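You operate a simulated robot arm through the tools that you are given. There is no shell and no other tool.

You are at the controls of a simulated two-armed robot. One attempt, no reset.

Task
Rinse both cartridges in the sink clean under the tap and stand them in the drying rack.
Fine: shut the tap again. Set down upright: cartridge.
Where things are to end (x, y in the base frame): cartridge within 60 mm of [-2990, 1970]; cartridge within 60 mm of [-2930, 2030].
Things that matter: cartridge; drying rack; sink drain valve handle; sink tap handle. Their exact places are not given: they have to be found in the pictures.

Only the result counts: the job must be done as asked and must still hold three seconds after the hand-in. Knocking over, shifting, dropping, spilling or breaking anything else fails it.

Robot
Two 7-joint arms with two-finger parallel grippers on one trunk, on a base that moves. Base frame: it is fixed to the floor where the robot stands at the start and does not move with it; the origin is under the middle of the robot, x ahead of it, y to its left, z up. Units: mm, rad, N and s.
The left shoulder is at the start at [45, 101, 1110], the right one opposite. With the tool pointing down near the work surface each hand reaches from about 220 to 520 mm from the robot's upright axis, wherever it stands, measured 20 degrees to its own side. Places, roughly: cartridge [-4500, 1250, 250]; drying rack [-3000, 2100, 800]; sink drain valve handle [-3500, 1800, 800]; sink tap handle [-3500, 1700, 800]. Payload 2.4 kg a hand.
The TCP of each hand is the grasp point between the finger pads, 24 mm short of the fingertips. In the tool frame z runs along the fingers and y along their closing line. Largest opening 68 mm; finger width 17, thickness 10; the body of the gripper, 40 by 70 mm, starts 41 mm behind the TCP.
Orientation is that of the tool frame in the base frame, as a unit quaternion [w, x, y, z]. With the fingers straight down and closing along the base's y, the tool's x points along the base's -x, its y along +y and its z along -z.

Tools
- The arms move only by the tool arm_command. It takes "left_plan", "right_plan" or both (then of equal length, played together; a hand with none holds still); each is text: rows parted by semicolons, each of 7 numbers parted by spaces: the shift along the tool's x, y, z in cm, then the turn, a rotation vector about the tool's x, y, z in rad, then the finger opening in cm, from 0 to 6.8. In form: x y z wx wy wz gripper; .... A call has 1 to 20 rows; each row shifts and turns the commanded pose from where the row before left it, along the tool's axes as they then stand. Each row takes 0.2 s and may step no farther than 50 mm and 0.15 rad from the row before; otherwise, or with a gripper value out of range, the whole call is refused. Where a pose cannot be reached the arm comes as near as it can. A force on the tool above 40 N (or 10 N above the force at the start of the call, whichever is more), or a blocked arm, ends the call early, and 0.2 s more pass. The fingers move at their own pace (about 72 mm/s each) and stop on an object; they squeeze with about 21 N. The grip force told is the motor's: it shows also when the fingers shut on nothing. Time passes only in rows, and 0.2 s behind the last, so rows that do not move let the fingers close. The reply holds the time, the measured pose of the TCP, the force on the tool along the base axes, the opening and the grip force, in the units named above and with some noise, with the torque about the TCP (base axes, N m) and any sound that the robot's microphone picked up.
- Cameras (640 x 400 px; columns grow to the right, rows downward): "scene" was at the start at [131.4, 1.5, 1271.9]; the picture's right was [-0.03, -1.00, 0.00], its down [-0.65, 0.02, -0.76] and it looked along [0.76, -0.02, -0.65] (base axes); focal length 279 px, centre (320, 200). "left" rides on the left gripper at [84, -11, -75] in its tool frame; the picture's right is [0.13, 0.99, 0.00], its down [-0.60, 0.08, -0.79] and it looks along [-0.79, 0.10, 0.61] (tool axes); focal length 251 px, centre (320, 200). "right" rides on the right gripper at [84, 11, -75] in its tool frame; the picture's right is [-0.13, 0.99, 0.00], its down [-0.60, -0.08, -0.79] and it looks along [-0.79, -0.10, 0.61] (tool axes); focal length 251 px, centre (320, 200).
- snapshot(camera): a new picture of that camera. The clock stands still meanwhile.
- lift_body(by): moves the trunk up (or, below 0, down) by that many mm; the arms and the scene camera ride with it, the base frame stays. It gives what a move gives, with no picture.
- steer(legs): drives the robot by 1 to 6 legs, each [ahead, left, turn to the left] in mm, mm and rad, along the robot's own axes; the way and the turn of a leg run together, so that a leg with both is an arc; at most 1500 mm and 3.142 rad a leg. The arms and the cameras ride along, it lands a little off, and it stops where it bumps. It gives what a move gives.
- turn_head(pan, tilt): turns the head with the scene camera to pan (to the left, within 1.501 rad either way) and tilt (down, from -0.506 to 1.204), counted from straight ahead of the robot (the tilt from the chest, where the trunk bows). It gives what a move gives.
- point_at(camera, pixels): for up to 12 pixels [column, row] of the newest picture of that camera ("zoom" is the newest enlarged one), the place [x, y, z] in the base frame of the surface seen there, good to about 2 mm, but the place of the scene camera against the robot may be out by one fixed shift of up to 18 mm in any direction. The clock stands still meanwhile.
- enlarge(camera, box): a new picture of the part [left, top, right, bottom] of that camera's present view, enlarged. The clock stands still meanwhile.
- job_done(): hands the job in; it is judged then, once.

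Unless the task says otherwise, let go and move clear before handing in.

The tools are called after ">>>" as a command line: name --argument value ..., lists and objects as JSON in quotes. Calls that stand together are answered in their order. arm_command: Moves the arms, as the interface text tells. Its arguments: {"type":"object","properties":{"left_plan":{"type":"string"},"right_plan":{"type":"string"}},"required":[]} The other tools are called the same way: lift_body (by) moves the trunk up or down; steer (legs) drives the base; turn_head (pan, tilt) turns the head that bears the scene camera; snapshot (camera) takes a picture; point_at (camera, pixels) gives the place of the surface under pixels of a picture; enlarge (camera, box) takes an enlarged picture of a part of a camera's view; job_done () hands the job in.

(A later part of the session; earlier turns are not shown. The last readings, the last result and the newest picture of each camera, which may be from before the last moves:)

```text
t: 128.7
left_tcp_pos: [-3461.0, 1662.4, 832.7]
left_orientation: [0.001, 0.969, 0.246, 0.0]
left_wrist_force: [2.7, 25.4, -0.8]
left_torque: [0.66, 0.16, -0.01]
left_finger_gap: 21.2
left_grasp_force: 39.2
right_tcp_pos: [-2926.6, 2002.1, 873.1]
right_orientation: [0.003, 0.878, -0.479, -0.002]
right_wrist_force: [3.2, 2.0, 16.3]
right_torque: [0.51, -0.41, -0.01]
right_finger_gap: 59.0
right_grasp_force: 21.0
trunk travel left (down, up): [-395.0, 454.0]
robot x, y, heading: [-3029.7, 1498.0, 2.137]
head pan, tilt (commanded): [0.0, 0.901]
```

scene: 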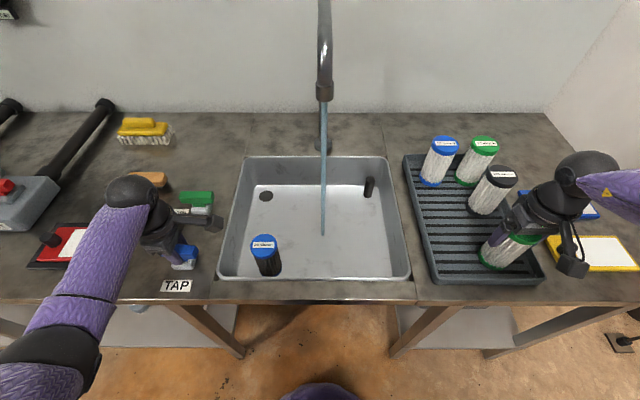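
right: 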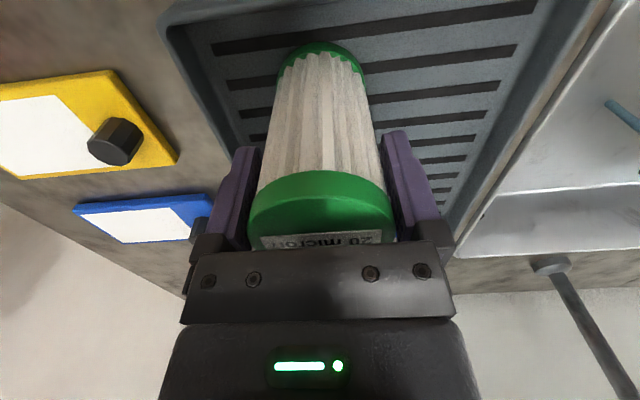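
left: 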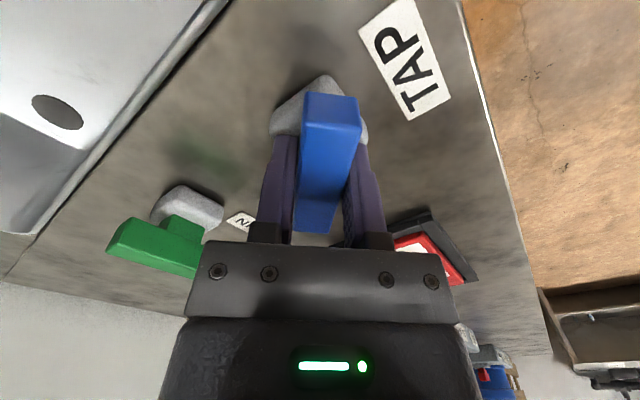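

Contact felt (16 N up). I relieve slightly, open the fingers and lift straight up.

>>> arm_command --right_plan "0 0 -0.1 0 0 0 5.0; 0 0 0 0 0 0 6.4; 0 0 0 0 0 0 6.8; 0 0 0 0 0 0 6.8; 0 0 -1.5 0 0 0 6.8; 0 0 -3 0 0 0 6.8; 0 0 -4 0 0 0 6.8; 0 0 -2 0 0 0 6.8; 0 0 0 0 0 0 6.8"

>>> snapshot --camera "right"

>>> snapshot --camera "scene"

```text
t: 130.7
left_tcp_pos: [-3461.0, 1663.2, 831.2]
left_orientation: [0.001, 0.97, 0.245, -0.001]
left_wrist_force: [1.5, 20.7, 4.2]
left_torque: [0.57, 0.11, -0.02]
left_finger_gap: 21.6
left_grasp_force: 38.4
right_tcp_pos: [-2926.8, 2002.7, 977.3]
right_orientation: [0.005, 0.878, -0.478, -0.003]
right_wrist_force: [-0.6, 0.1, 0.6]
right_torque: [-0.02, 0.02, 0.03]
right_finger_gap: 68.1
right_grasp_force: 0.0
trunk travel left (down, up): [-395.0, 454.0]
robot x, y, heading: [-3030.4, 1494.9, 2.138]
head pan, tilt (commanded): [0.0, 0.901]
```

```text
taken
```

right: 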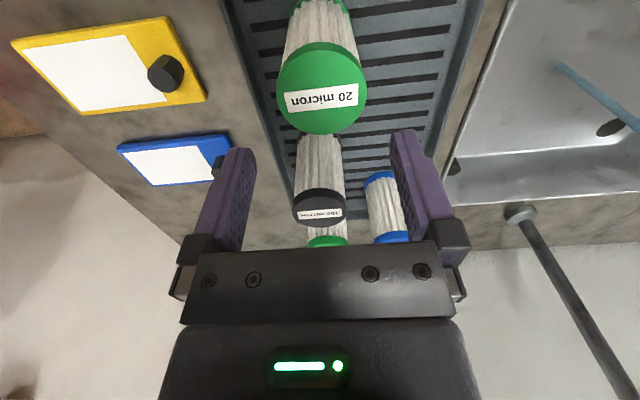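

```text
taken
```

scene: 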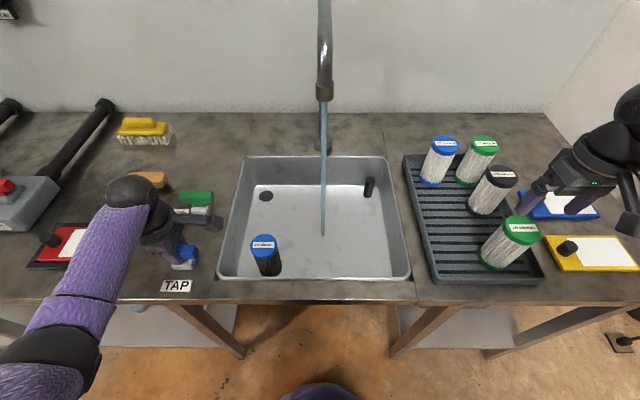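

The green cartridge stands upright in the rack at (508,240). I measure its cap centre and the blue cap in the sink.

>>> point_at --camera "right" --pixels '[[279, 90], [363, 92], [321, 60], [321, 128], [321, 97]]'

>>> enlarge --camera "scene" --box '[220, 200, 316, 260]'

>>> point_at --camera "zoom" --pixels '[[205, 278], [375, 278], [290, 235], [290, 315], [290, 275]]'

```text
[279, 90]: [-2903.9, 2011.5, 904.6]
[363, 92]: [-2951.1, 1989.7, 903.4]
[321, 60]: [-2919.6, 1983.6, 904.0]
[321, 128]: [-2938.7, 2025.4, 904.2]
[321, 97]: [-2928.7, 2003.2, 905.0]
```

```text
6.67 times, centred on (268, 230) of scene
```

zoom: 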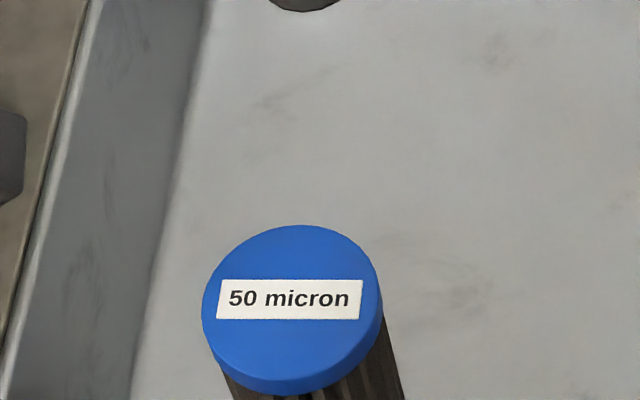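

```text
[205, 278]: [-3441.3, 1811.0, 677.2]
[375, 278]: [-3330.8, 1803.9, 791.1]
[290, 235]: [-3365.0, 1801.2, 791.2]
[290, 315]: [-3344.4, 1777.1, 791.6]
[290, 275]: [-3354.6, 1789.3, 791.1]
```

Green is at (-2928,2003), 27 mm from its goal. The left hand's camera bracket now sticks out towards the blue cartridge, so I shut the tap again (turn back 1.5 rad) before fetching the blue one.

>>> arm_command --left_plan "0 0 0 0 0 0.125 1.0; 0 0 0 0 0 0.125 1.0; 0 0 0 0 0 0.125 1.0; 0 0 0 0 0 0.125 1.0; 0 0 0 0 0 0.125 1.0; 0 0 0 0 0 0.125 1.0; 0 0 0 0 0 0.125 1.0; 0 0 0 0 0 0.125 1.0; 0 0 0 0 0 0.125 1.0; 0 0 0 0 0 0.125 1.0; 0 0 0 0 0 0.125 1.0; 0 0 0 0 0 0.125 1.0; 0 0 0 0 0 0 1.0"

>>> snapshot --camera "scene"

>>> snapshot --camera "left"

```text
t: 133.5
left_tcp_pos: [-3462.0, 1660.4, 831.7]
left_orientation: [0.001, 0.876, -0.482, 0.0]
left_wrist_force: [-1.9, 8.9, 7.5]
left_torque: [0.41, 0.02, 0.19]
left_finger_gap: 21.9
left_grasp_force: 38.2
right_tcp_pos: [-2927.8, 2000.6, 978.1]
right_orientation: [0.004, 0.878, -0.478, -0.004]
right_wrist_force: [0.7, -0.9, -0.4]
right_torque: [0.03, -0.02, -0.01]
right_finger_gap: 68.1
right_grasp_force: 0.1
trunk travel left (down, up): [-395.0, 454.0]
robot x, y, heading: [-3027.6, 1500.8, 2.137]
head pan, tilt (commanded): [0.0, 0.901]
```

```text
taken
```

scene: 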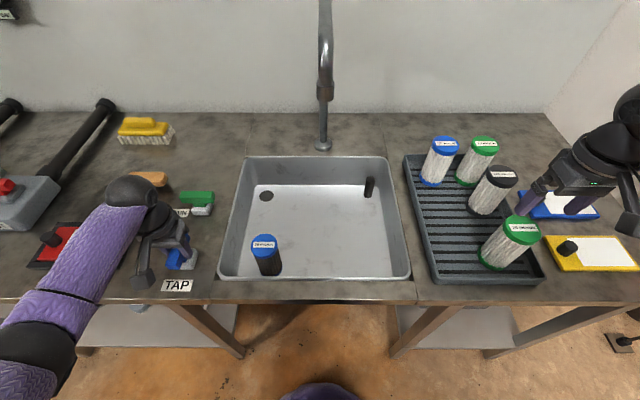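

```text
taken
```

left: 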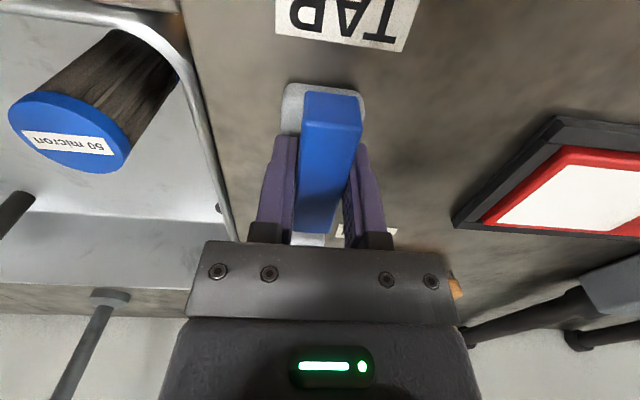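

The stream is gone; tap is shut. The left camera sees the blue cap at (70,132); I measure its rim for an exact centre.

>>> enlarge --camera "left" --box '[0, 80, 160, 180]'

>>> point_at --camera "zoom" --pixels '[[45, 180], [500, 290], [200, 60], [350, 100], [330, 370], [120, 300], [270, 215]]'

```text
4.00 times, centred on (80, 130) of left
```

zoom: 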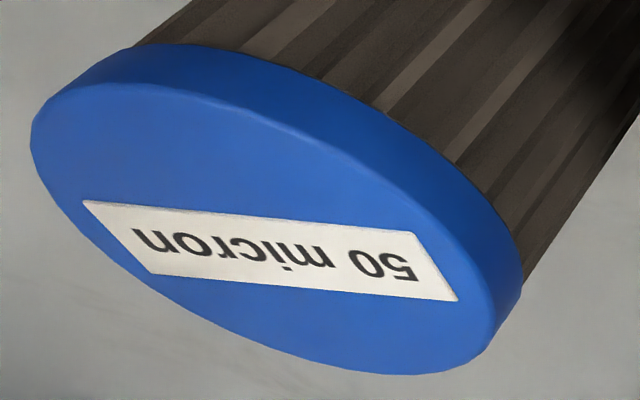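

```text
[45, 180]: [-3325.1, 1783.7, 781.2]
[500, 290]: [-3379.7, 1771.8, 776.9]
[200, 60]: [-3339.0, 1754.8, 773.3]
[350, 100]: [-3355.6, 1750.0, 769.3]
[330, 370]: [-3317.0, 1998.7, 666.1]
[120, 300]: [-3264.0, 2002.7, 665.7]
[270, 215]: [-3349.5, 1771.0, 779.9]
```

Blue cap centre ≈(-3352,1777). I swing the open right hand from the rack over to it, staying in front of the spout.

>>> arm_command --right_plan "-0.42 4.77 0 0 0 0 6.8; -0.42 4.77 0 0 0 0 6.8; -0.42 4.77 0 0 0 0 6.8; -0.42 4.77 0 0 0 0 6.8; -0.42 4.77 1.2 0 0 0 6.8; -0.42 4.77 1.2 0 0 0 6.8; -0.42 4.77 1.2 0 0 0 6.8; -0.42 4.77 1.2 0 0 0 6.8; -0.42 4.77 1.2 0 0 0 6.8; -0.42 4.77 1.2 0 0 0 6.8; 0 0 2.5 0 0 0 6.8; 0 0 0 0 0 0 6.8"

>>> snapshot --camera "right"

>>> snapshot --camera "scene"

```text
t: 136.1
left_tcp_pos: [-3461.6, 1661.3, 830.8]
left_orientation: [0.001, 0.876, -0.482, 0.0]
left_wrist_force: [-0.3, 5.7, 4.0]
left_torque: [0.51, 0.09, 0.04]
left_finger_gap: 21.5
left_grasp_force: 38.6
right_tcp_pos: [-3326.5, 1783.6, 892.5]
right_orientation: [0.004, 0.879, -0.477, -0.003]
right_wrist_force: [0.0, 0.1, 0.4]
right_torque: [0.0, -0.03, 0.02]
right_finger_gap: 68.0
right_grasp_force: 0.1
right hand out of reach, approached as far as the arm can: row 10, 11
trunk travel left (down, up): [-395.0, 454.0]
robot x, y, heading: [-3028.9, 1499.9, 2.132]
head pan, tilt (commanded): [0.0, 0.901]
```

```text
taken
```

right: 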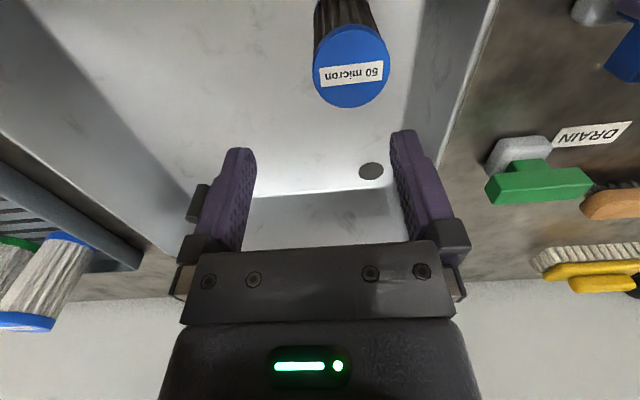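

```text
taken
```

scene: 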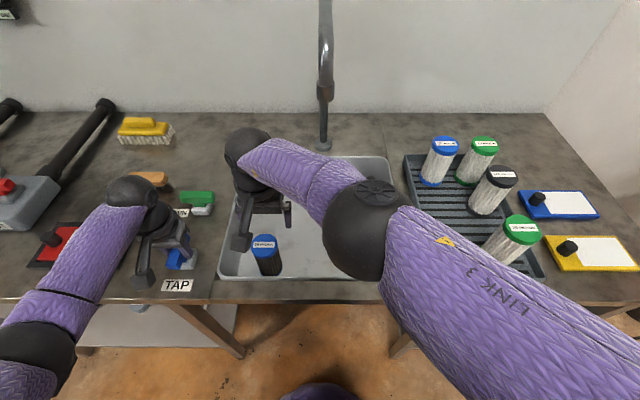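

The right arm stops 25 mm short of the blue cap (TCP (-3326.5,1783.6)). I need a better stance; I check how much room the base has in front of the bench at (320,390).

>>> point_at --camera "scene" --pixels '[[320, 388], [300, 395], [340, 395], [300, 303], [240, 350], [395, 350], [330, 302]]'

```text
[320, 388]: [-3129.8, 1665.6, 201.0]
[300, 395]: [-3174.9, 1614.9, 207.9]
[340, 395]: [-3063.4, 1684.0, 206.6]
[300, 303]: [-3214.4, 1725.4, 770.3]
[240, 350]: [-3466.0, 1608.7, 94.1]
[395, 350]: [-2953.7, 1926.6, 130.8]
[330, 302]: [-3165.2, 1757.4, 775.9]
```

The low base front is at F≈3092 with the bench edge at 3188 (z 770), so I can step 50 mm ahead and 60 mm left. First the left hand releases the shut tap and rises, and the right hand pulls back a little.

>>> arm_command --left_plan "0 0 0 0 0 0 3.5; 0 0 0 0 0 0 5.0; 0 0 0 0 0 0 5.0; 0 0 -2 0 0 0 5.0; 0 0 -4 0 0 0 5.0; 0 0 -4 0 0 0 5.0; 0 0 0 0 0 0 5.0" --right_plan "2 -1 -1.5 0 0 0 6.8; 2 -1 -1.5 0 0 0 6.8; 2 -1 -1.5 0 0 0 6.8; 0 0 0 0 0 0 6.8; 0 0 0 0 0 0 6.8; 0 0 0 0 0 0 6.8; 0 0 0 0 0 0 6.8"

>>> steer --legs '[[50, 60, 0]]'

>>> snapshot --camera "scene"

>>> snapshot --camera "left"

>>> snapshot --camera "right"

```text
t: 137.7
left_tcp_pos: [-3461.6, 1660.1, 928.9]
left_orientation: [0.0, 0.877, -0.481, 0.001]
left_wrist_force: [-0.8, -0.2, -0.1]
left_torque: [0.0, 0.0, -0.02]
left_finger_gap: 50.1
left_grasp_force: 0.0
right_tcp_pos: [-3268.6, 1748.9, 937.0]
right_orientation: [0.003, 0.879, -0.477, -0.003]
right_wrist_force: [-0.1, 0.5, 0.4]
right_torque: [0.01, 0.0, 0.0]
right_finger_gap: 67.7
right_grasp_force: 0.1
trunk travel left (down, up): [-395.0, 454.0]
robot x, y, heading: [-3030.5, 1497.4, 2.14]
head pan, tilt (commanded): [0.0, 0.901]
```

```text
t: 138.8
left_tcp_pos: [-3539.3, 1670.4, 928.8]
left_orientation: [0.001, 0.877, -0.481, 0.002]
left_wrist_force: [-0.8, -0.1, -0.6]
left_torque: [0.0, -0.02, -0.03]
left_finger_gap: 49.9
left_grasp_force: 0.1
right_tcp_pos: [-3346.5, 1758.3, 936.4]
right_orientation: [0.003, 0.878, -0.478, -0.002]
right_wrist_force: [-0.8, 0.4, 0.3]
right_torque: [-0.01, 0.01, 0.02]
right_finger_gap: 68.2
right_grasp_force: 0.1
trunk travel left (down, up): [-395.0, 454.0]
robot x, y, heading: [-3106.9, 1509.4, 2.132]
head pan, tilt (commanded): [0.0, 0.901]
```

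```text
taken
```

scene: 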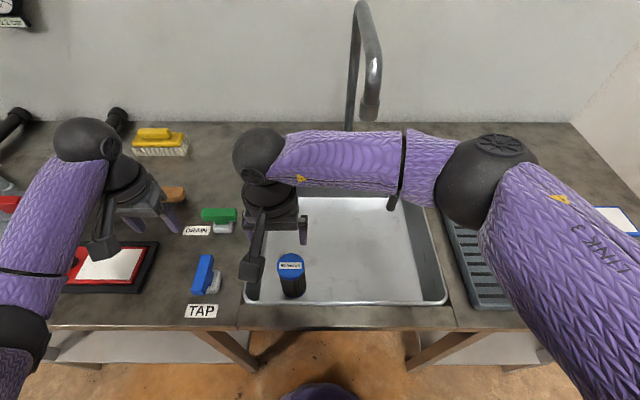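

```text
taken
```

left: 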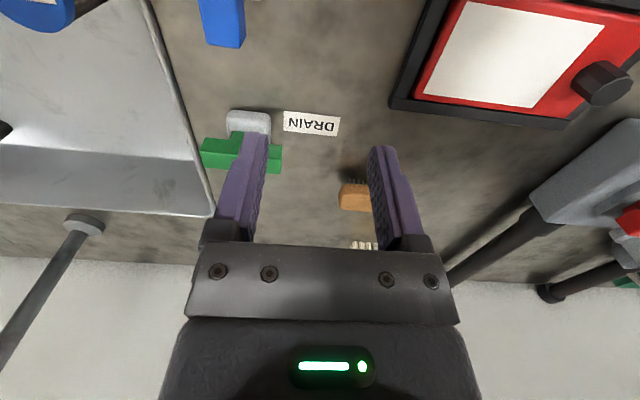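

```text
taken
```

right: 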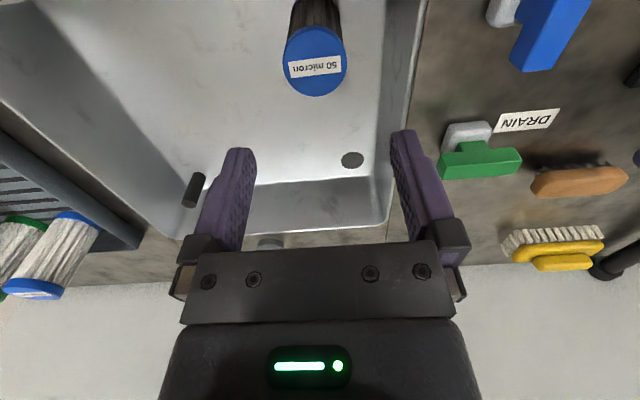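

New stance: axis at (-3107,1509). The blue cap is at (316,65) in the right view; I move above it and refine.

>>> arm_command --right_plan "-0.93 -0.28 4.3 0 0 0 6.8; -0.93 -0.28 4.3 0 0 0 6.8; 0 0 0 0 0 0 6.8; 0 0 0 0 0 0 6.8"

>>> snapshot --camera "right"

>>> enlarge --camera "right" --box '[240, 40, 400, 140]'

```text
t: 139.8
left_tcp_pos: [-3538.6, 1670.0, 930.0]
left_orientation: [0.0, 0.877, -0.481, 0.001]
left_wrist_force: [-0.5, -0.1, -0.3]
left_torque: [-0.01, -0.01, -0.01]
left_finger_gap: 49.9
left_grasp_force: 0.0
right_tcp_pos: [-3351.8, 1777.1, 851.4]
right_orientation: [0.004, 0.878, -0.478, -0.004]
right_wrist_force: [0.4, 0.0, 0.1]
right_torque: [0.0, 0.0, 0.01]
right_finger_gap: 68.1
right_grasp_force: 0.1
trunk travel left (down, up): [-395.0, 454.0]
robot x, y, heading: [-3106.3, 1506.9, 2.135]
head pan, tilt (commanded): [0.0, 0.901]
```

```text
taken
```

right: 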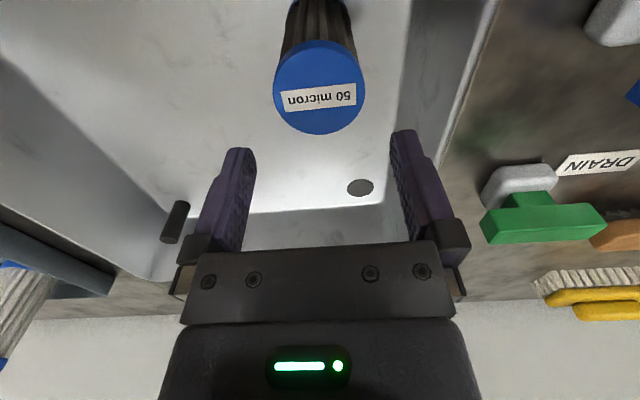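

```text
4.00 times, centred on (320, 90) of right
```

zoom: 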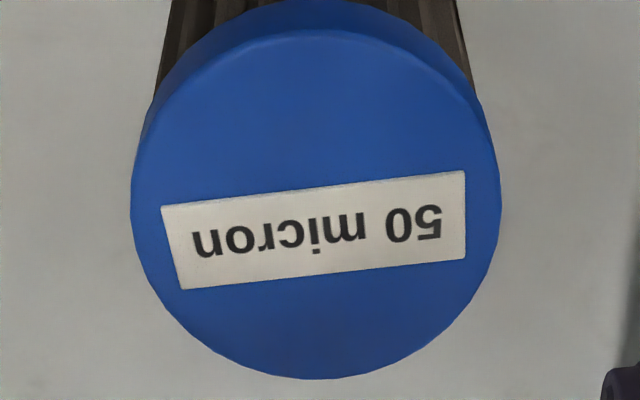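

>>> point_at --camera "zoom" --pixels '[[140, 220], [492, 220], [318, 45], [318, 372], [180, 330], [450, 330], [318, 230]]'

```text
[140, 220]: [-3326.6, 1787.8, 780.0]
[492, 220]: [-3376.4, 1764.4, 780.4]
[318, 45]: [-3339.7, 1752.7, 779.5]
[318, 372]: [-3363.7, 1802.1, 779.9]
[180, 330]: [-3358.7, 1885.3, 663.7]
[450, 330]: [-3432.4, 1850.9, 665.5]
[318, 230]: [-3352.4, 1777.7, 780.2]
```

The cap centre measures (-3351.6,1776.8), exactly under the TCP. I descend 100 mm and grip.

>>> arm_command --right_plan "0 0 2.5 0 0 0 6.8; 0 0 2.5 0 0 0 6.8; 0 0 2.5 0 0 0 6.8; 0 0 2.5 0 0 0 6.8; 0 0 0 0 0 0 6.8; 0 0 0 0 0 0 5.0; 0 0 0 0 0 0 5.0; 0 0 0 0 0 0 5.0; 0 0 0 0 0 0 5.0"

>>> snapshot --camera "right"

```text
t: 141.8
left_tcp_pos: [-3539.3, 1669.0, 929.7]
left_orientation: [0.0, 0.877, -0.481, 0.001]
left_wrist_force: [-0.3, 0.5, -0.1]
left_torque: [-0.03, -0.01, 0.01]
left_finger_gap: 49.8
left_grasp_force: 0.1
right_tcp_pos: [-3339.8, 1768.4, 759.0]
right_orientation: [0.005, 0.878, -0.478, -0.003]
right_wrist_force: [0.2, 0.4, 0.2]
right_torque: [-0.06, 0.01, -0.03]
right_finger_gap: 56.7
right_grasp_force: 21.1
right hand out of reach, approached as far as the arm can: row 4
trunk travel left (down, up): [-395.0, 454.0]
robot x, y, heading: [-3110.4, 1508.6, 2.136]
head pan, tilt (commanded): [0.0, 0.901]
```

```text
taken
```

right: 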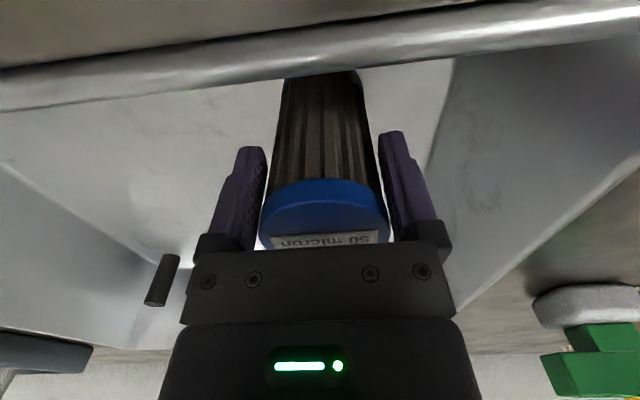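

The arm ran out of reach at the end and sits 14 mm short of centre, gripping on the pad edges. I release gently, go back up, and will lower the trunk for better reach; first I check the elbow's clearance over the rack.

>>> arm_command --right_plan "0 0 0 0 0 0 6.0; 0 0 0 0 0 0 6.8; 0 0 0 0 0 0 6.8; 0 0 0 0 0 0 6.8"

>>> snapshot --camera "scene"

>>> snapshot --camera "right"

```text
t: 142.8
left_tcp_pos: [-3539.2, 1669.4, 928.8]
left_orientation: [0.0, 0.877, -0.481, 0.001]
left_wrist_force: [0.2, 0.3, -1.0]
left_torque: [-0.01, -0.02, -0.01]
left_finger_gap: 49.7
left_grasp_force: 0.1
right_tcp_pos: [-3341.2, 1768.9, 758.2]
right_orientation: [0.003, 0.878, -0.478, -0.003]
right_wrist_force: [0.1, 0.6, -0.5]
right_torque: [0.03, 0.01, 0.02]
right_finger_gap: 68.2
right_grasp_force: 0.1
trunk travel left (down, up): [-395.0, 454.0]
robot x, y, heading: [-3110.6, 1511.7, 2.14]
head pan, tilt (commanded): [0.0, 0.901]
```

```text
taken
```

scene: 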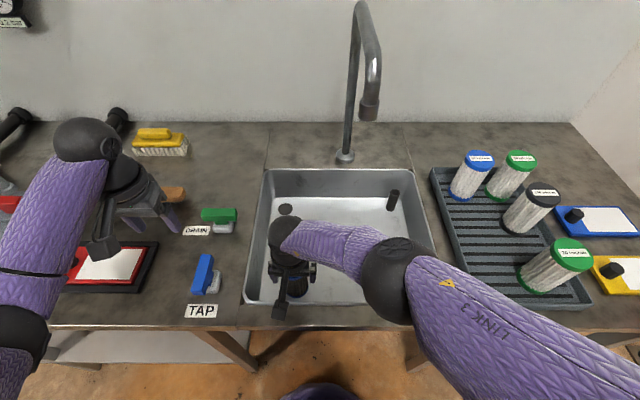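

```text
taken
```

right: 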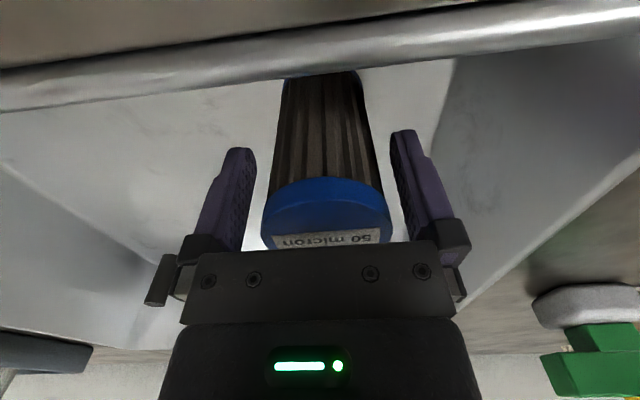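

The green cartridge still stands at (552,265). I measure the arm's height near it to be sure lowering the trunk is safe.

>>> point_at --camera "scene" --pixels '[[400, 280], [440, 280], [520, 310], [600, 345], [480, 345], [300, 240], [350, 250], [560, 250]]'

```text
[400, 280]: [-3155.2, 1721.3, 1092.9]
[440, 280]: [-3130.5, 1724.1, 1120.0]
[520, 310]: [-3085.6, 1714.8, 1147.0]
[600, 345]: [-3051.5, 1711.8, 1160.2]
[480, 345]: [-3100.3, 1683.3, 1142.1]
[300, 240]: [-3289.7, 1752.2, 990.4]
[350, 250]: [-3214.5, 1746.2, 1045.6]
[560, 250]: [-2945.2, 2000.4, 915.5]
```

The arm is well above the rack. I raise both hands, then lower the trunk 90 mm.

>>> arm_command --right_plan "0 0 -2 0 0 0 6.8; 0 0 -3 0 0 0 6.8; 0 0 -4 0 0 0 6.8; 0 0 -4 0 0 0 6.8; 0 0 -4 0 0 0 6.8; 0 0 0 0 0 0 6.8" --left_plan "0 0 -2 0 0 0 5; 0 0 -3 0 0 0 5; 0 0 -3 0 0 0 5; 0 0 0 0 0 0 5; 0 0 0 0 0 0 5; 0 0 0 0 0 0 5"

>>> lift_body --by -90

>>> snapshot --camera "right"

>>> snapshot --camera "scene"

```text
t: 144.2
left_tcp_pos: [-3538.5, 1670.2, 1010.2]
left_orientation: [0.0, 0.877, -0.48, 0.0]
left_wrist_force: [0.4, 0.6, 1.0]
left_torque: [0.01, -0.02, 0.02]
left_finger_gap: 50.2
left_grasp_force: 0.0
right_tcp_pos: [-3336.6, 1768.9, 928.6]
right_orientation: [0.002, 0.878, -0.478, -0.003]
right_wrist_force: [-0.5, -0.5, -0.6]
right_torque: [0.01, 0.02, 0.0]
right_finger_gap: 68.2
right_grasp_force: 0.0
trunk travel left (down, up): [-395.0, 454.0]
robot x, y, heading: [-3107.3, 1509.9, 2.132]
head pan, tilt (commanded): [0.0, 0.901]
```

```text
t: 145.4
left_tcp_pos: [-3539.5, 1670.3, 918.9]
left_orientation: [-0.001, 0.877, -0.481, 0.0]
left_wrist_force: [0.0, -0.1, 0.2]
left_torque: [-0.01, -0.02, -0.02]
left_finger_gap: 49.9
left_grasp_force: 0.1
right_tcp_pos: [-3339.1, 1770.7, 838.3]
right_orientation: [0.004, 0.878, -0.478, -0.003]
right_wrist_force: [1.0, 0.6, 0.8]
right_torque: [0.0, -0.01, 0.0]
right_finger_gap: 68.1
right_grasp_force: 0.2
trunk travel left (down, up): [-305.0, 544.0]
robot x, y, heading: [-3111.5, 1504.8, 2.136]
head pan, tilt (commanded): [0.0, 0.901]
```

```text
taken
```

right: 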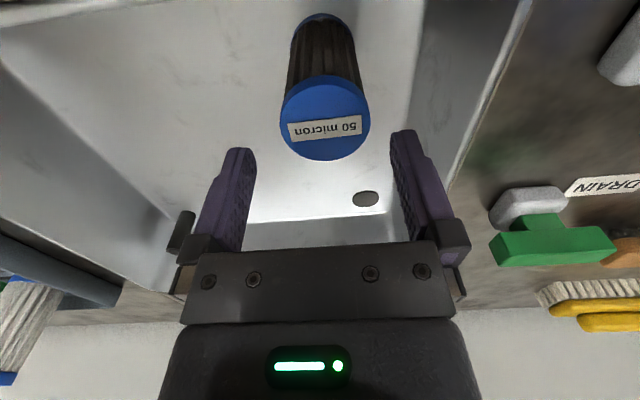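

```text
taken
```

scene: 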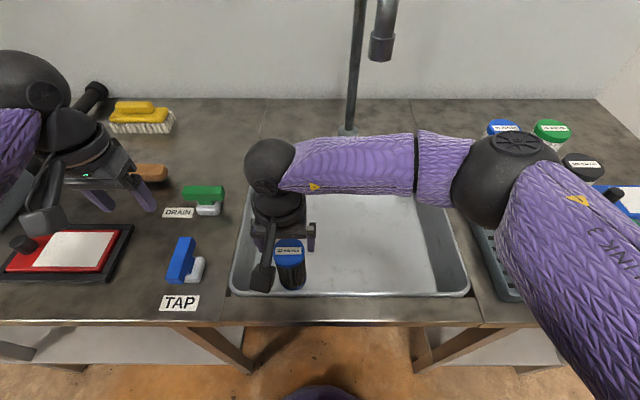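

Blue cap now at (325,115) in the right view. I measure its rim and the elbow height over the rack.

>>> point_at --camera "right" --pixels '[[282, 115], [369, 115], [325, 82], [325, 155], [325, 125]]'

>>> point_at --camera "scene" --pixels '[[515, 180], [490, 215], [540, 150], [440, 195], [580, 160], [380, 55]]'

```text
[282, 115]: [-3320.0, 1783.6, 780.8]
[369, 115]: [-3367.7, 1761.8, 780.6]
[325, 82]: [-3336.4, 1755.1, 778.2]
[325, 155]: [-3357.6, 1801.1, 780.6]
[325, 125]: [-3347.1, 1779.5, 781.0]
```

```text
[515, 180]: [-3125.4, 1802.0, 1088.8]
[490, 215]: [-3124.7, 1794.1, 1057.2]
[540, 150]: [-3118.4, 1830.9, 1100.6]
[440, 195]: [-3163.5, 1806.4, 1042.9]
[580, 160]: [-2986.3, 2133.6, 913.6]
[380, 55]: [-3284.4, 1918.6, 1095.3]
```

Blue cap centre is now (-3345.5,1777). I correct by 9 mm forward and descend to z≈751, checking the pose before gripping.

>>> arm_command --right_plan "-0.88 0.2 0.5 0 0 0 6.8; 0 0 2.0 0 0 0 6.8; 0 0 2.2 0 0 0 6.8; 0 0 2.2 0 0 0 6.8; 0 0 1.8 0 0 0 6.8; 0 0 0 0 0 0 6.8; 0 0 0 0 0 0 6.8"

>>> snapshot --camera "right"

```text
t: 147.0
left_tcp_pos: [-3538.5, 1669.8, 919.1]
left_orientation: [0.0, 0.877, -0.481, 0.001]
left_wrist_force: [1.0, -0.5, 0.0]
left_torque: [-0.01, 0.02, -0.02]
left_finger_gap: 49.9
left_grasp_force: 0.0
right_tcp_pos: [-3343.9, 1774.6, 749.8]
right_orientation: [0.004, 0.878, -0.479, -0.003]
right_wrist_force: [-0.6, 0.8, 0.2]
right_torque: [-0.01, -0.02, -0.02]
right_finger_gap: 68.0
right_grasp_force: 0.1
trunk travel left (down, up): [-305.0, 544.0]
robot x, y, heading: [-3110.9, 1507.6, 2.135]
head pan, tilt (commanded): [0.0, 0.901]
```

```text
taken
```

right: 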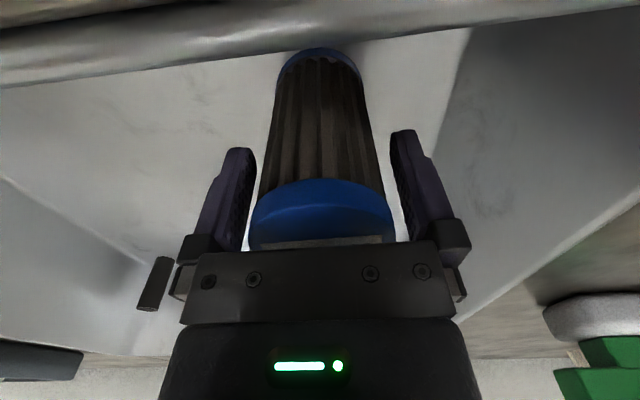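

The hand reached the right pose this time. I close on the cartridge and lift it about 125 mm.

>>> arm_command --right_plan "-0.25 0 0 0 0 0 6.8; 0 0 0 0 0 0 5.0; 0 0 0 0 0 0 5.0; 0 0 0 0 0 0 5.0; 0 0 0 0 0 0 5.0; 0 0 -1.5 0 0 0 5.0; 0 0 -3 0 0 0 5.0; 0 0 -4 0 0 0 5.0; 0 0 -4 0 0 0 5.0; 0 0 0 0 0 0 5.0"

>>> snapshot --camera "right"

>>> snapshot --camera "scene"

```text
t: 149.2
left_tcp_pos: [-3538.9, 1668.9, 919.4]
left_orientation: [0.0, 0.877, -0.48, 0.001]
left_wrist_force: [-0.4, -0.3, -0.5]
left_torque: [0.0, 0.0, 0.0]
left_finger_gap: 49.8
left_grasp_force: 0.0
right_tcp_pos: [-3348.1, 1778.2, 877.4]
right_orientation: [0.003, 0.878, -0.478, -0.002]
right_wrist_force: [0.4, 0.3, -1.3]
right_torque: [-0.02, 0.0, 0.01]
right_finger_gap: 59.2
right_grasp_force: 20.8
trunk travel left (down, up): [-305.0, 544.0]
robot x, y, heading: [-3104.5, 1510.7, 2.139]
head pan, tilt (commanded): [0.0, 0.901]
```

```text
taken
```

right: 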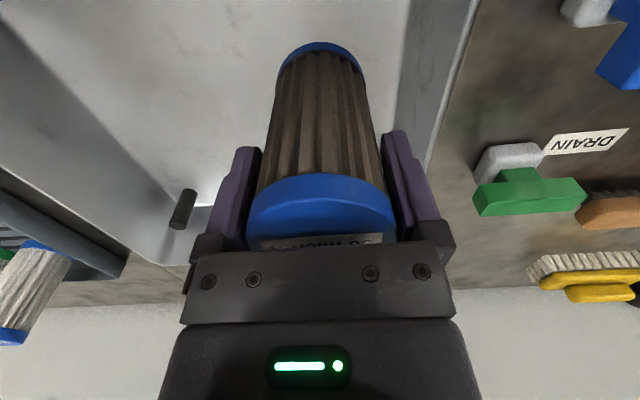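

```text
taken
```

scene: 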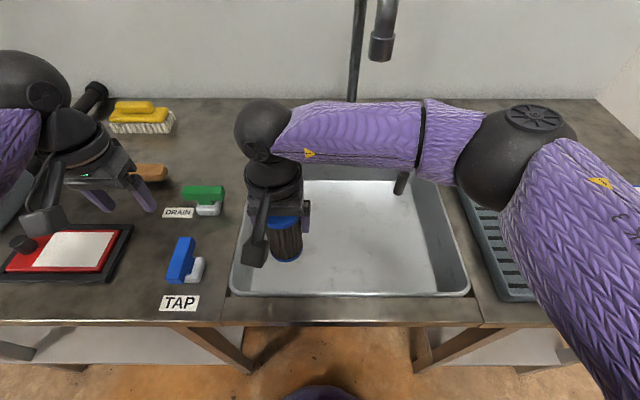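

Blue cartridge is held (59 mm, 21 N). I tilt the tool 0.6 rad forward here, then carry it under the spout.

>>> arm_command --right_plan "0 0 0 0 -0.12 0 5.0; 0 0 0 0 -0.12 0 5.0; 0 0 0 0 -0.12 0 5.0; 0 0 0 0 -0.12 0 5.0; 0 0 0 0 -0.12 0 5.0; 0 0 0 0 0 0 5.0"

```text
t: 150.6
left_tcp_pos: [-3539.0, 1669.8, 918.8]
left_orientation: [0.0, 0.876, -0.481, 0.001]
left_wrist_force: [-0.7, 0.9, 0.2]
left_torque: [-0.02, 0.0, 0.0]
left_finger_gap: 50.2
left_grasp_force: 0.0
right_tcp_pos: [-3346.1, 1777.8, 875.6]
right_orientation: [-0.138, 0.838, -0.458, -0.263]
right_wrist_force: [0.1, 0.5, -1.3]
right_torque: [0.0, -0.03, -0.01]
right_finger_gap: 58.9
right_grasp_force: 20.8
trunk travel left (down, up): [-305.0, 544.0]
robot x, y, heading: [-3105.0, 1509.7, 2.135]
head pan, tilt (commanded): [0.0, 0.901]
```

Tilt 0.60 rad achieved. Now I move right 127 mm and forward 77 mm under the spout.

>>> arm_command --right_plan "-1.59 -3.18 1.09 0 0 0 5.0; -1.59 -3.18 1.09 0 0 0 5.0; -1.59 -3.18 1.09 0 0 0 5.0; -1.59 -3.18 1.09 0 0 0 5.0; 0 0 0 0 0 0 5.0; 0 0 0 0 0 0 5.0"

>>> snapshot --camera "scene"

>>> snapshot --camera "left"

```text
t: 152.0
left_tcp_pos: [-3538.5, 1668.6, 919.4]
left_orientation: [0.001, 0.877, -0.481, 0.001]
left_wrist_force: [-0.6, 0.3, 0.4]
left_torque: [-0.02, 0.03, -0.02]
left_finger_gap: 49.9
left_grasp_force: 0.0
right_tcp_pos: [-3281.7, 1911.1, 877.5]
right_orientation: [-0.137, 0.838, -0.457, -0.263]
right_wrist_force: [-0.6, 0.1, -1.4]
right_torque: [0.0, 0.0, 0.0]
right_finger_gap: 59.0
right_grasp_force: 20.8
trunk travel left (down, up): [-305.0, 544.0]
robot x, y, heading: [-3106.9, 1506.7, 2.135]
head pan, tilt (commanded): [0.0, 0.901]
```

```text
taken
```

scene: 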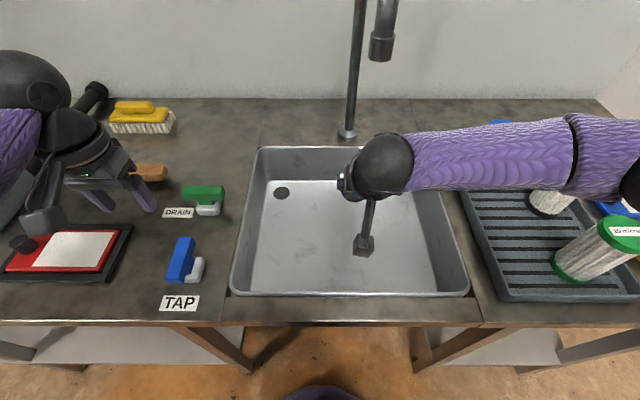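

```text
taken
```

left: 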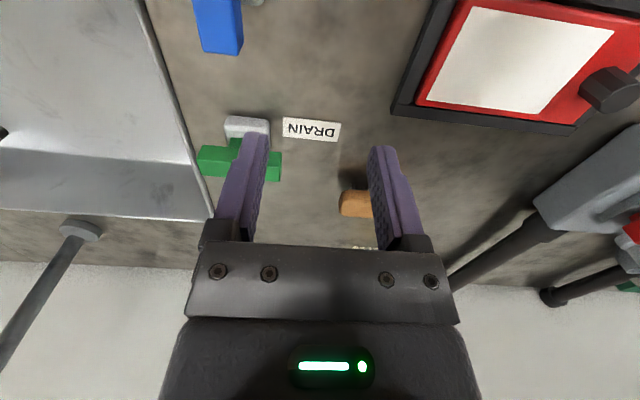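

The right hand is in place at (-3282,1911,877). The forearm now passes over the rack; I check its height there before going on.

>>> point_at --camera "scene" --pixels '[[440, 165], [500, 160], [560, 160], [620, 155], [500, 185], [560, 190], [620, 225], [600, 250]]'

```text
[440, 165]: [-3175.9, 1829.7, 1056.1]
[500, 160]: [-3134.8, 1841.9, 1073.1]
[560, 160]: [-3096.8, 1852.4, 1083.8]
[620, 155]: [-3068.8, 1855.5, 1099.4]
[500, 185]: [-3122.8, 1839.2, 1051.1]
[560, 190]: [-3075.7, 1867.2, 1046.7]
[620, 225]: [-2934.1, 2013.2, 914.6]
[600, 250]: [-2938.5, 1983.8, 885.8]
```

Forearm is at z ≥1045, well clear. I bring the open left hand back above the TAP bar.

>>> arm_command --left_plan "1.62 -2.03 0 0 0 0 5.0; 1.62 -2.03 1.5 0 0 0 5.0; 1.62 -2.03 3.0 0 0 0 5.0; 0 0 0.4 0 0 0 5.0; 0 0 0 0 0 0 5.0"

>>> snapshot --camera "left"

>>> point_at --camera "left" --pixels '[[330, 118], [318, 118], [346, 118], [318, 160], [338, 75]]'

```text
t: 153.2
left_tcp_pos: [-3462.1, 1660.5, 869.8]
left_orientation: [0.001, 0.877, -0.481, 0.001]
left_wrist_force: [-0.6, 0.1, 0.3]
left_torque: [0.01, -0.01, -0.02]
left_finger_gap: 50.0
left_grasp_force: 0.0
right_tcp_pos: [-3280.9, 1910.0, 875.7]
right_orientation: [-0.138, 0.838, -0.458, -0.262]
right_wrist_force: [-0.3, 0.7, -2.1]
right_torque: [-0.04, -0.01, -0.01]
right_finger_gap: 59.1
right_grasp_force: 21.1
trunk travel left (down, up): [-305.0, 544.0]
robot x, y, heading: [-3105.3, 1506.8, 2.135]
head pan, tilt (commanded): [0.0, 0.901]
```

```text
taken
```

left: 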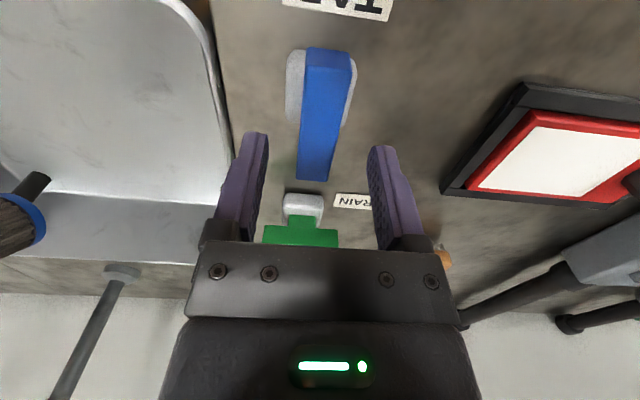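

```text
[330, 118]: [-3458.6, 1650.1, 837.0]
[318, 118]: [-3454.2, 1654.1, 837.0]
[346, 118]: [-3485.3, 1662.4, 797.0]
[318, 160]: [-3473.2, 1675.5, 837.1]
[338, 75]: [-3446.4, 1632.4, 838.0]
```

TCP is right over the bar centre. I descend and grip the bar.

>>> arm_command --left_plan "0 0 1.3 0 0 0 5.0; 0 0 1.3 0 0 0 5.0; 0 0 1.2 0 0 0 5.0; 0 0 0 0 0 0 5.0; 0 0 0 0 0 0 1.0; 0 0 0 0 0 0 1.0; 0 0 0 0 0 0 1.0; 0 0 0 0 0 0 1.0"

>>> arm_command --left_plan "0 0 0 0 0 -0.125 1.0; 0 0 0 0 0 -0.125 1.0; 0 0 0 0 0 -0.125 1.0; 0 0 0 0 0 -0.125 1.0; 0 0 0 0 0 -0.125 1.0; 0 0 0 0 0 -0.125 1.0; 0 0 0 0 0 -0.125 1.0; 0 0 0 0 0 -0.125 1.0; 0 0 0 0 0 -0.125 1.0; 0 0 0 0 0 -0.125 1.0; 0 0 0 0 0 -0.125 1.0; 0 0 0 0 0 -0.125 1.0; 0 0 0 0 0 0 1.0"

>>> snapshot --camera "right"

>>> snapshot --camera "scene"

```text
t: 155.0
left_tcp_pos: [-3461.3, 1660.5, 832.4]
left_orientation: [0.0, 0.877, -0.481, 0.001]
left_wrist_force: [-3.3, -3.1, -1.2]
left_torque: [0.18, -0.1, -0.01]
left_finger_gap: 21.8
left_grasp_force: 38.5
right_tcp_pos: [-3282.3, 1911.0, 877.0]
right_orientation: [-0.138, 0.838, -0.458, -0.263]
right_wrist_force: [0.3, -0.4, -0.8]
right_torque: [0.02, 0.0, 0.0]
right_finger_gap: 59.0
right_grasp_force: 21.0
trunk travel left (down, up): [-305.0, 544.0]
robot x, y, heading: [-3109.5, 1509.4, 2.138]
head pan, tilt (commanded): [0.0, 0.901]
```

```text
t: 157.8
left_tcp_pos: [-3460.4, 1662.5, 832.6]
left_orientation: [0.001, 0.969, 0.247, 0.0]
left_wrist_force: [2.8, 10.5, -1.3]
left_torque: [0.5, -0.21, -0.01]
left_finger_gap: 21.7
left_grasp_force: 38.4
right_tcp_pos: [-3280.9, 1911.7, 877.1]
right_orientation: [-0.137, 0.838, -0.458, -0.262]
right_wrist_force: [0.0, 0.5, -1.3]
right_torque: [-0.01, 0.0, 0.03]
right_finger_gap: 59.0
right_grasp_force: 21.6
trunk travel left (down, up): [-305.0, 544.0]
robot x, y, heading: [-3106.5, 1507.7, 2.131]
head pan, tilt (commanded): [0.0, 0.901]
```

```text
taken
```

right: 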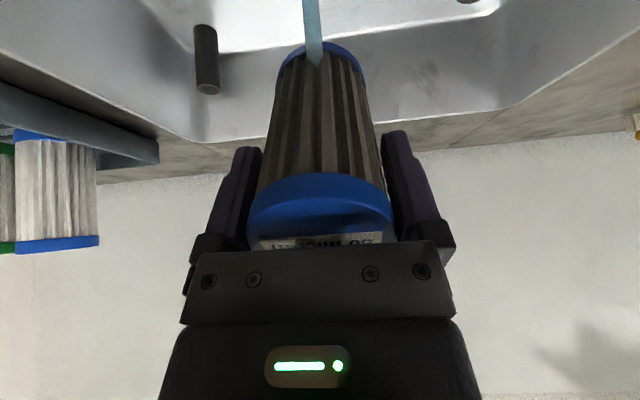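

```text
taken
```

scene: 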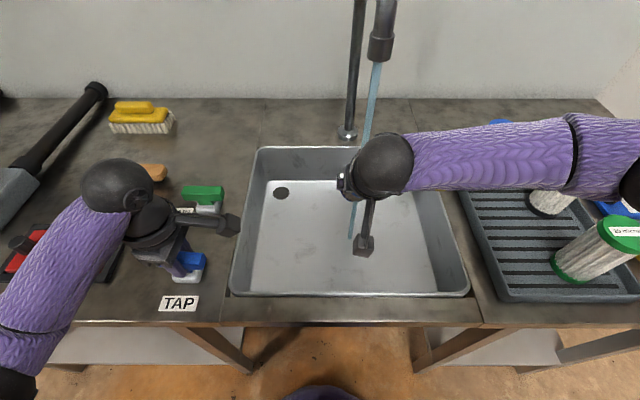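

The tap is open and the stream runs through the blue cartridge, whose pleats start to lighten. I hold it for 8 seconds.

>>> arm_command --right_plan "0 0 0 0 0 0 5.0; 0 0 0 0 0 0 5.0; 0 0 0 0 0 0 5.0; 0 0 0 0 0 0 5.0; 0 0 0 0 0 0 5.0; 0 0 0 0 0 0 5.0; 0 0 0 0 0 0 5.0; 0 0 0 0 0 0 5.0; 0 0 0 0 0 0 5.0; 0 0 0 0 0 0 5.0; 0 0 0 0 0 0 5.0; 0 0 0 0 0 0 5.0; 0 0 0 0 0 0 5.0; 0 0 0 0 0 0 5.0; 0 0 0 0 0 0 5.0; 0 0 0 0 0 0 5.0; 0 0 0 0 0 0 5.0; 0 0 0 0 0 0 5.0; 0 0 0 0 0 0 5.0; 0 0 0 0 0 0 5.0"

>>> arm_command --right_plan "0 0 0 0 0 0 5.0; 0 0 0 0 0 0 5.0; 0 0 0 0 0 0 5.0; 0 0 0 0 0 0 5.0; 0 0 0 0 0 0 5.0; 0 0 0 0 0 0 5.0; 0 0 0 0 0 0 5.0; 0 0 0 0 0 0 5.0; 0 0 0 0 0 0 5.0; 0 0 0 0 0 0 5.0; 0 0 0 0 0 0 5.0; 0 0 0 0 0 0 5.0; 0 0 0 0 0 0 5.0; 0 0 0 0 0 0 5.0; 0 0 0 0 0 0 5.0; 0 0 0 0 0 0 5.0; 0 0 0 0 0 0 5.0; 0 0 0 0 0 0 5.0; 0 0 0 0 0 0 5.0; 0 0 0 0 0 0 5.0"

>>> snapshot --camera "right"

>>> enlarge --camera "right" --box '[220, 20, 420, 145]'

```text
t: 162.0
left_tcp_pos: [-3461.8, 1663.0, 831.9]
left_orientation: [0.0, 0.969, 0.246, 0.0]
left_wrist_force: [7.6, 10.4, -9.5]
left_torque: [0.36, -0.06, 0.0]
left_finger_gap: 21.8
left_grasp_force: 38.2
right_tcp_pos: [-3280.4, 1911.2, 876.6]
right_orientation: [-0.137, 0.838, -0.459, -0.262]
right_wrist_force: [-0.4, 0.5, -2.1]
right_torque: [0.04, -0.01, 0.01]
right_finger_gap: 58.9
right_grasp_force: 21.1
trunk travel left (down, up): [-305.0, 544.0]
robot x, y, heading: [-3108.3, 1505.2, 2.135]
head pan, tilt (commanded): [0.0, 0.901]
```

```text
t: 166.2
left_tcp_pos: [-3460.3, 1662.3, 832.1]
left_orientation: [0.001, 0.97, 0.245, 0.0]
left_wrist_force: [6.5, 9.6, -7.6]
left_torque: [0.39, -0.1, -0.01]
left_finger_gap: 21.7
left_grasp_force: 38.7
right_tcp_pos: [-3281.9, 1911.2, 876.2]
right_orientation: [-0.138, 0.838, -0.459, -0.262]
right_wrist_force: [0.2, -1.1, -1.4]
right_torque: [0.02, 0.0, 0.03]
right_finger_gap: 59.0
right_grasp_force: 21.2
trunk travel left (down, up): [-305.0, 544.0]
robot x, y, heading: [-3105.3, 1508.0, 2.14]
head pan, tilt (commanded): [0.0, 0.901]
```

```text
taken
```

right: 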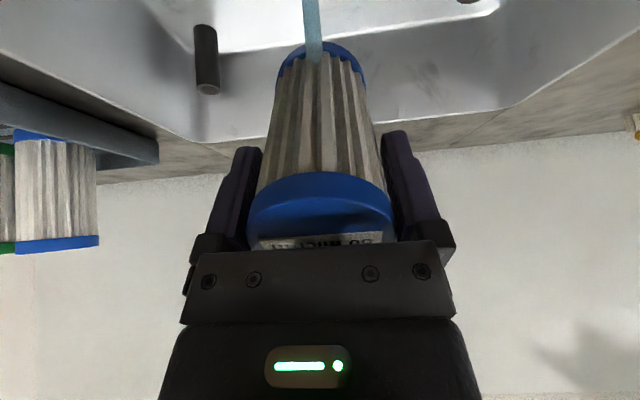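

```text
3.20 times, centred on (320, 82) of right
```

zoom: 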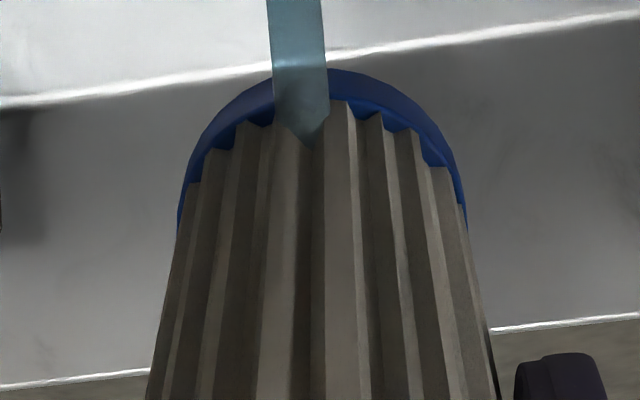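

It looks as pale as the green one did. I add 4 more seconds and compare for any further change.

>>> arm_command --right_plan "0 0 0 0 0 0 5.0; 0 0 0 0 0 0 5.0; 0 0 0 0 0 0 5.0; 0 0 0 0 0 0 5.0; 0 0 0 0 0 0 5.0; 0 0 0 0 0 0 5.0; 0 0 0 0 0 0 5.0; 0 0 0 0 0 0 5.0; 0 0 0 0 0 0 5.0; 0 0 0 0 0 0 5.0; 0 0 0 0 0 0 5.0; 0 0 0 0 0 0 5.0; 0 0 0 0 0 0 5.0; 0 0 0 0 0 0 5.0; 0 0 0 0 0 0 5.0; 0 0 0 0 0 0 5.0; 0 0 0 0 0 0 5.0; 0 0 0 0 0 0 5.0; 0 0 0 0 0 0 5.0; 0 0 0 0 0 0 5.0"

>>> enlarge --camera "right" --box '[220, 20, 420, 145]'

```text
t: 170.4
left_tcp_pos: [-3461.2, 1662.0, 833.1]
left_orientation: [0.001, 0.97, 0.245, 0.0]
left_wrist_force: [4.6, 9.0, -3.0]
left_torque: [0.38, 0.03, -0.04]
left_finger_gap: 21.8
left_grasp_force: 38.1
right_tcp_pos: [-3281.4, 1911.9, 876.2]
right_orientation: [-0.137, 0.839, -0.458, -0.262]
right_wrist_force: [-0.6, -1.3, -1.4]
right_torque: [0.01, 0.01, 0.01]
right_finger_gap: 59.0
right_grasp_force: 20.8
trunk travel left (down, up): [-305.0, 544.0]
robot x, y, heading: [-3106.4, 1507.3, 2.137]
head pan, tilt (commanded): [0.0, 0.901]
```

```text
3.20 times, centred on (320, 82) of right
```

zoom: 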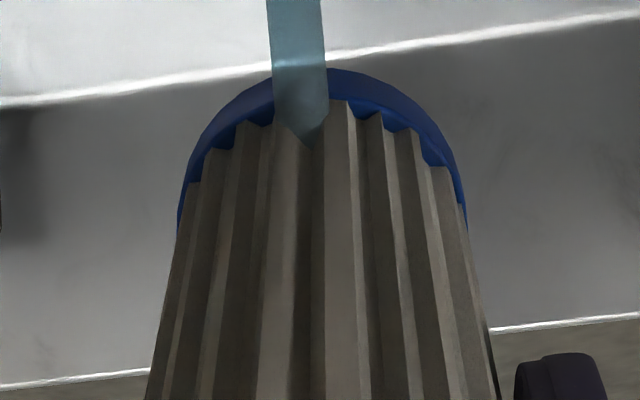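

No more change: clean. I shut the tap (turn back 1.5 rad) while the right hand holds still.

>>> arm_command --left_plan "0 0 0 0 0 0.125 1.0; 0 0 0 0 0 0.125 1.0; 0 0 0 0 0 0.125 1.0; 0 0 0 0 0 0.125 1.0; 0 0 0 0 0 0.125 1.0; 0 0 0 0 0 0.125 1.0; 0 0 0 0 0 0.125 1.0; 0 0 0 0 0 0.125 1.0; 0 0 0 0 0 0.125 1.0; 0 0 0 0 0 0.125 1.0; 0 0 0 0 0 0.125 1.0; 0 0 0 0 0 0.125 1.0; 0 0 0 0 0 0.02 1.0; 0 0 0 0 0 0 1.0"

>>> snapshot --camera "scene"

>>> snapshot --camera "left"

```text
t: 173.4
left_tcp_pos: [-3460.9, 1660.3, 832.5]
left_orientation: [0.0, 0.872, -0.49, 0.001]
left_wrist_force: [-6.4, -4.4, 15.0]
left_torque: [-0.52, -0.32, 0.18]
left_finger_gap: 21.6
left_grasp_force: 38.6
right_tcp_pos: [-3281.4, 1909.0, 876.4]
right_orientation: [-0.138, 0.838, -0.458, -0.263]
right_wrist_force: [0.0, 0.2, -2.5]
right_torque: [-0.06, 0.01, -0.03]
right_finger_gap: 59.1
right_grasp_force: 21.3
trunk travel left (down, up): [-305.0, 544.0]
robot x, y, heading: [-3108.4, 1507.8, 2.141]
head pan, tilt (commanded): [0.0, 0.901]
```

```text
taken
```

scene: 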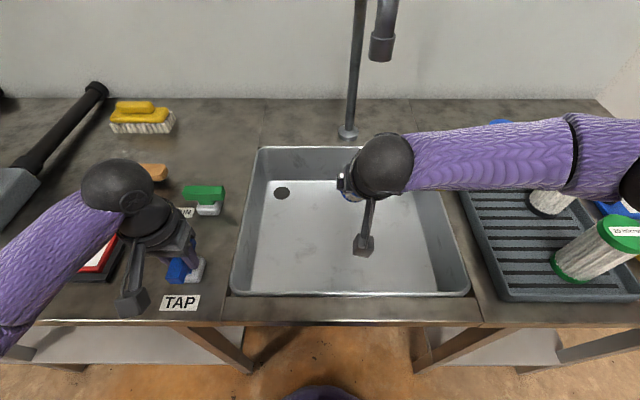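

```text
taken
```

left: 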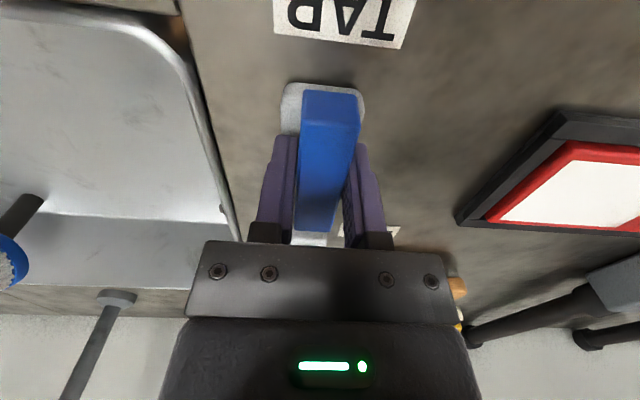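

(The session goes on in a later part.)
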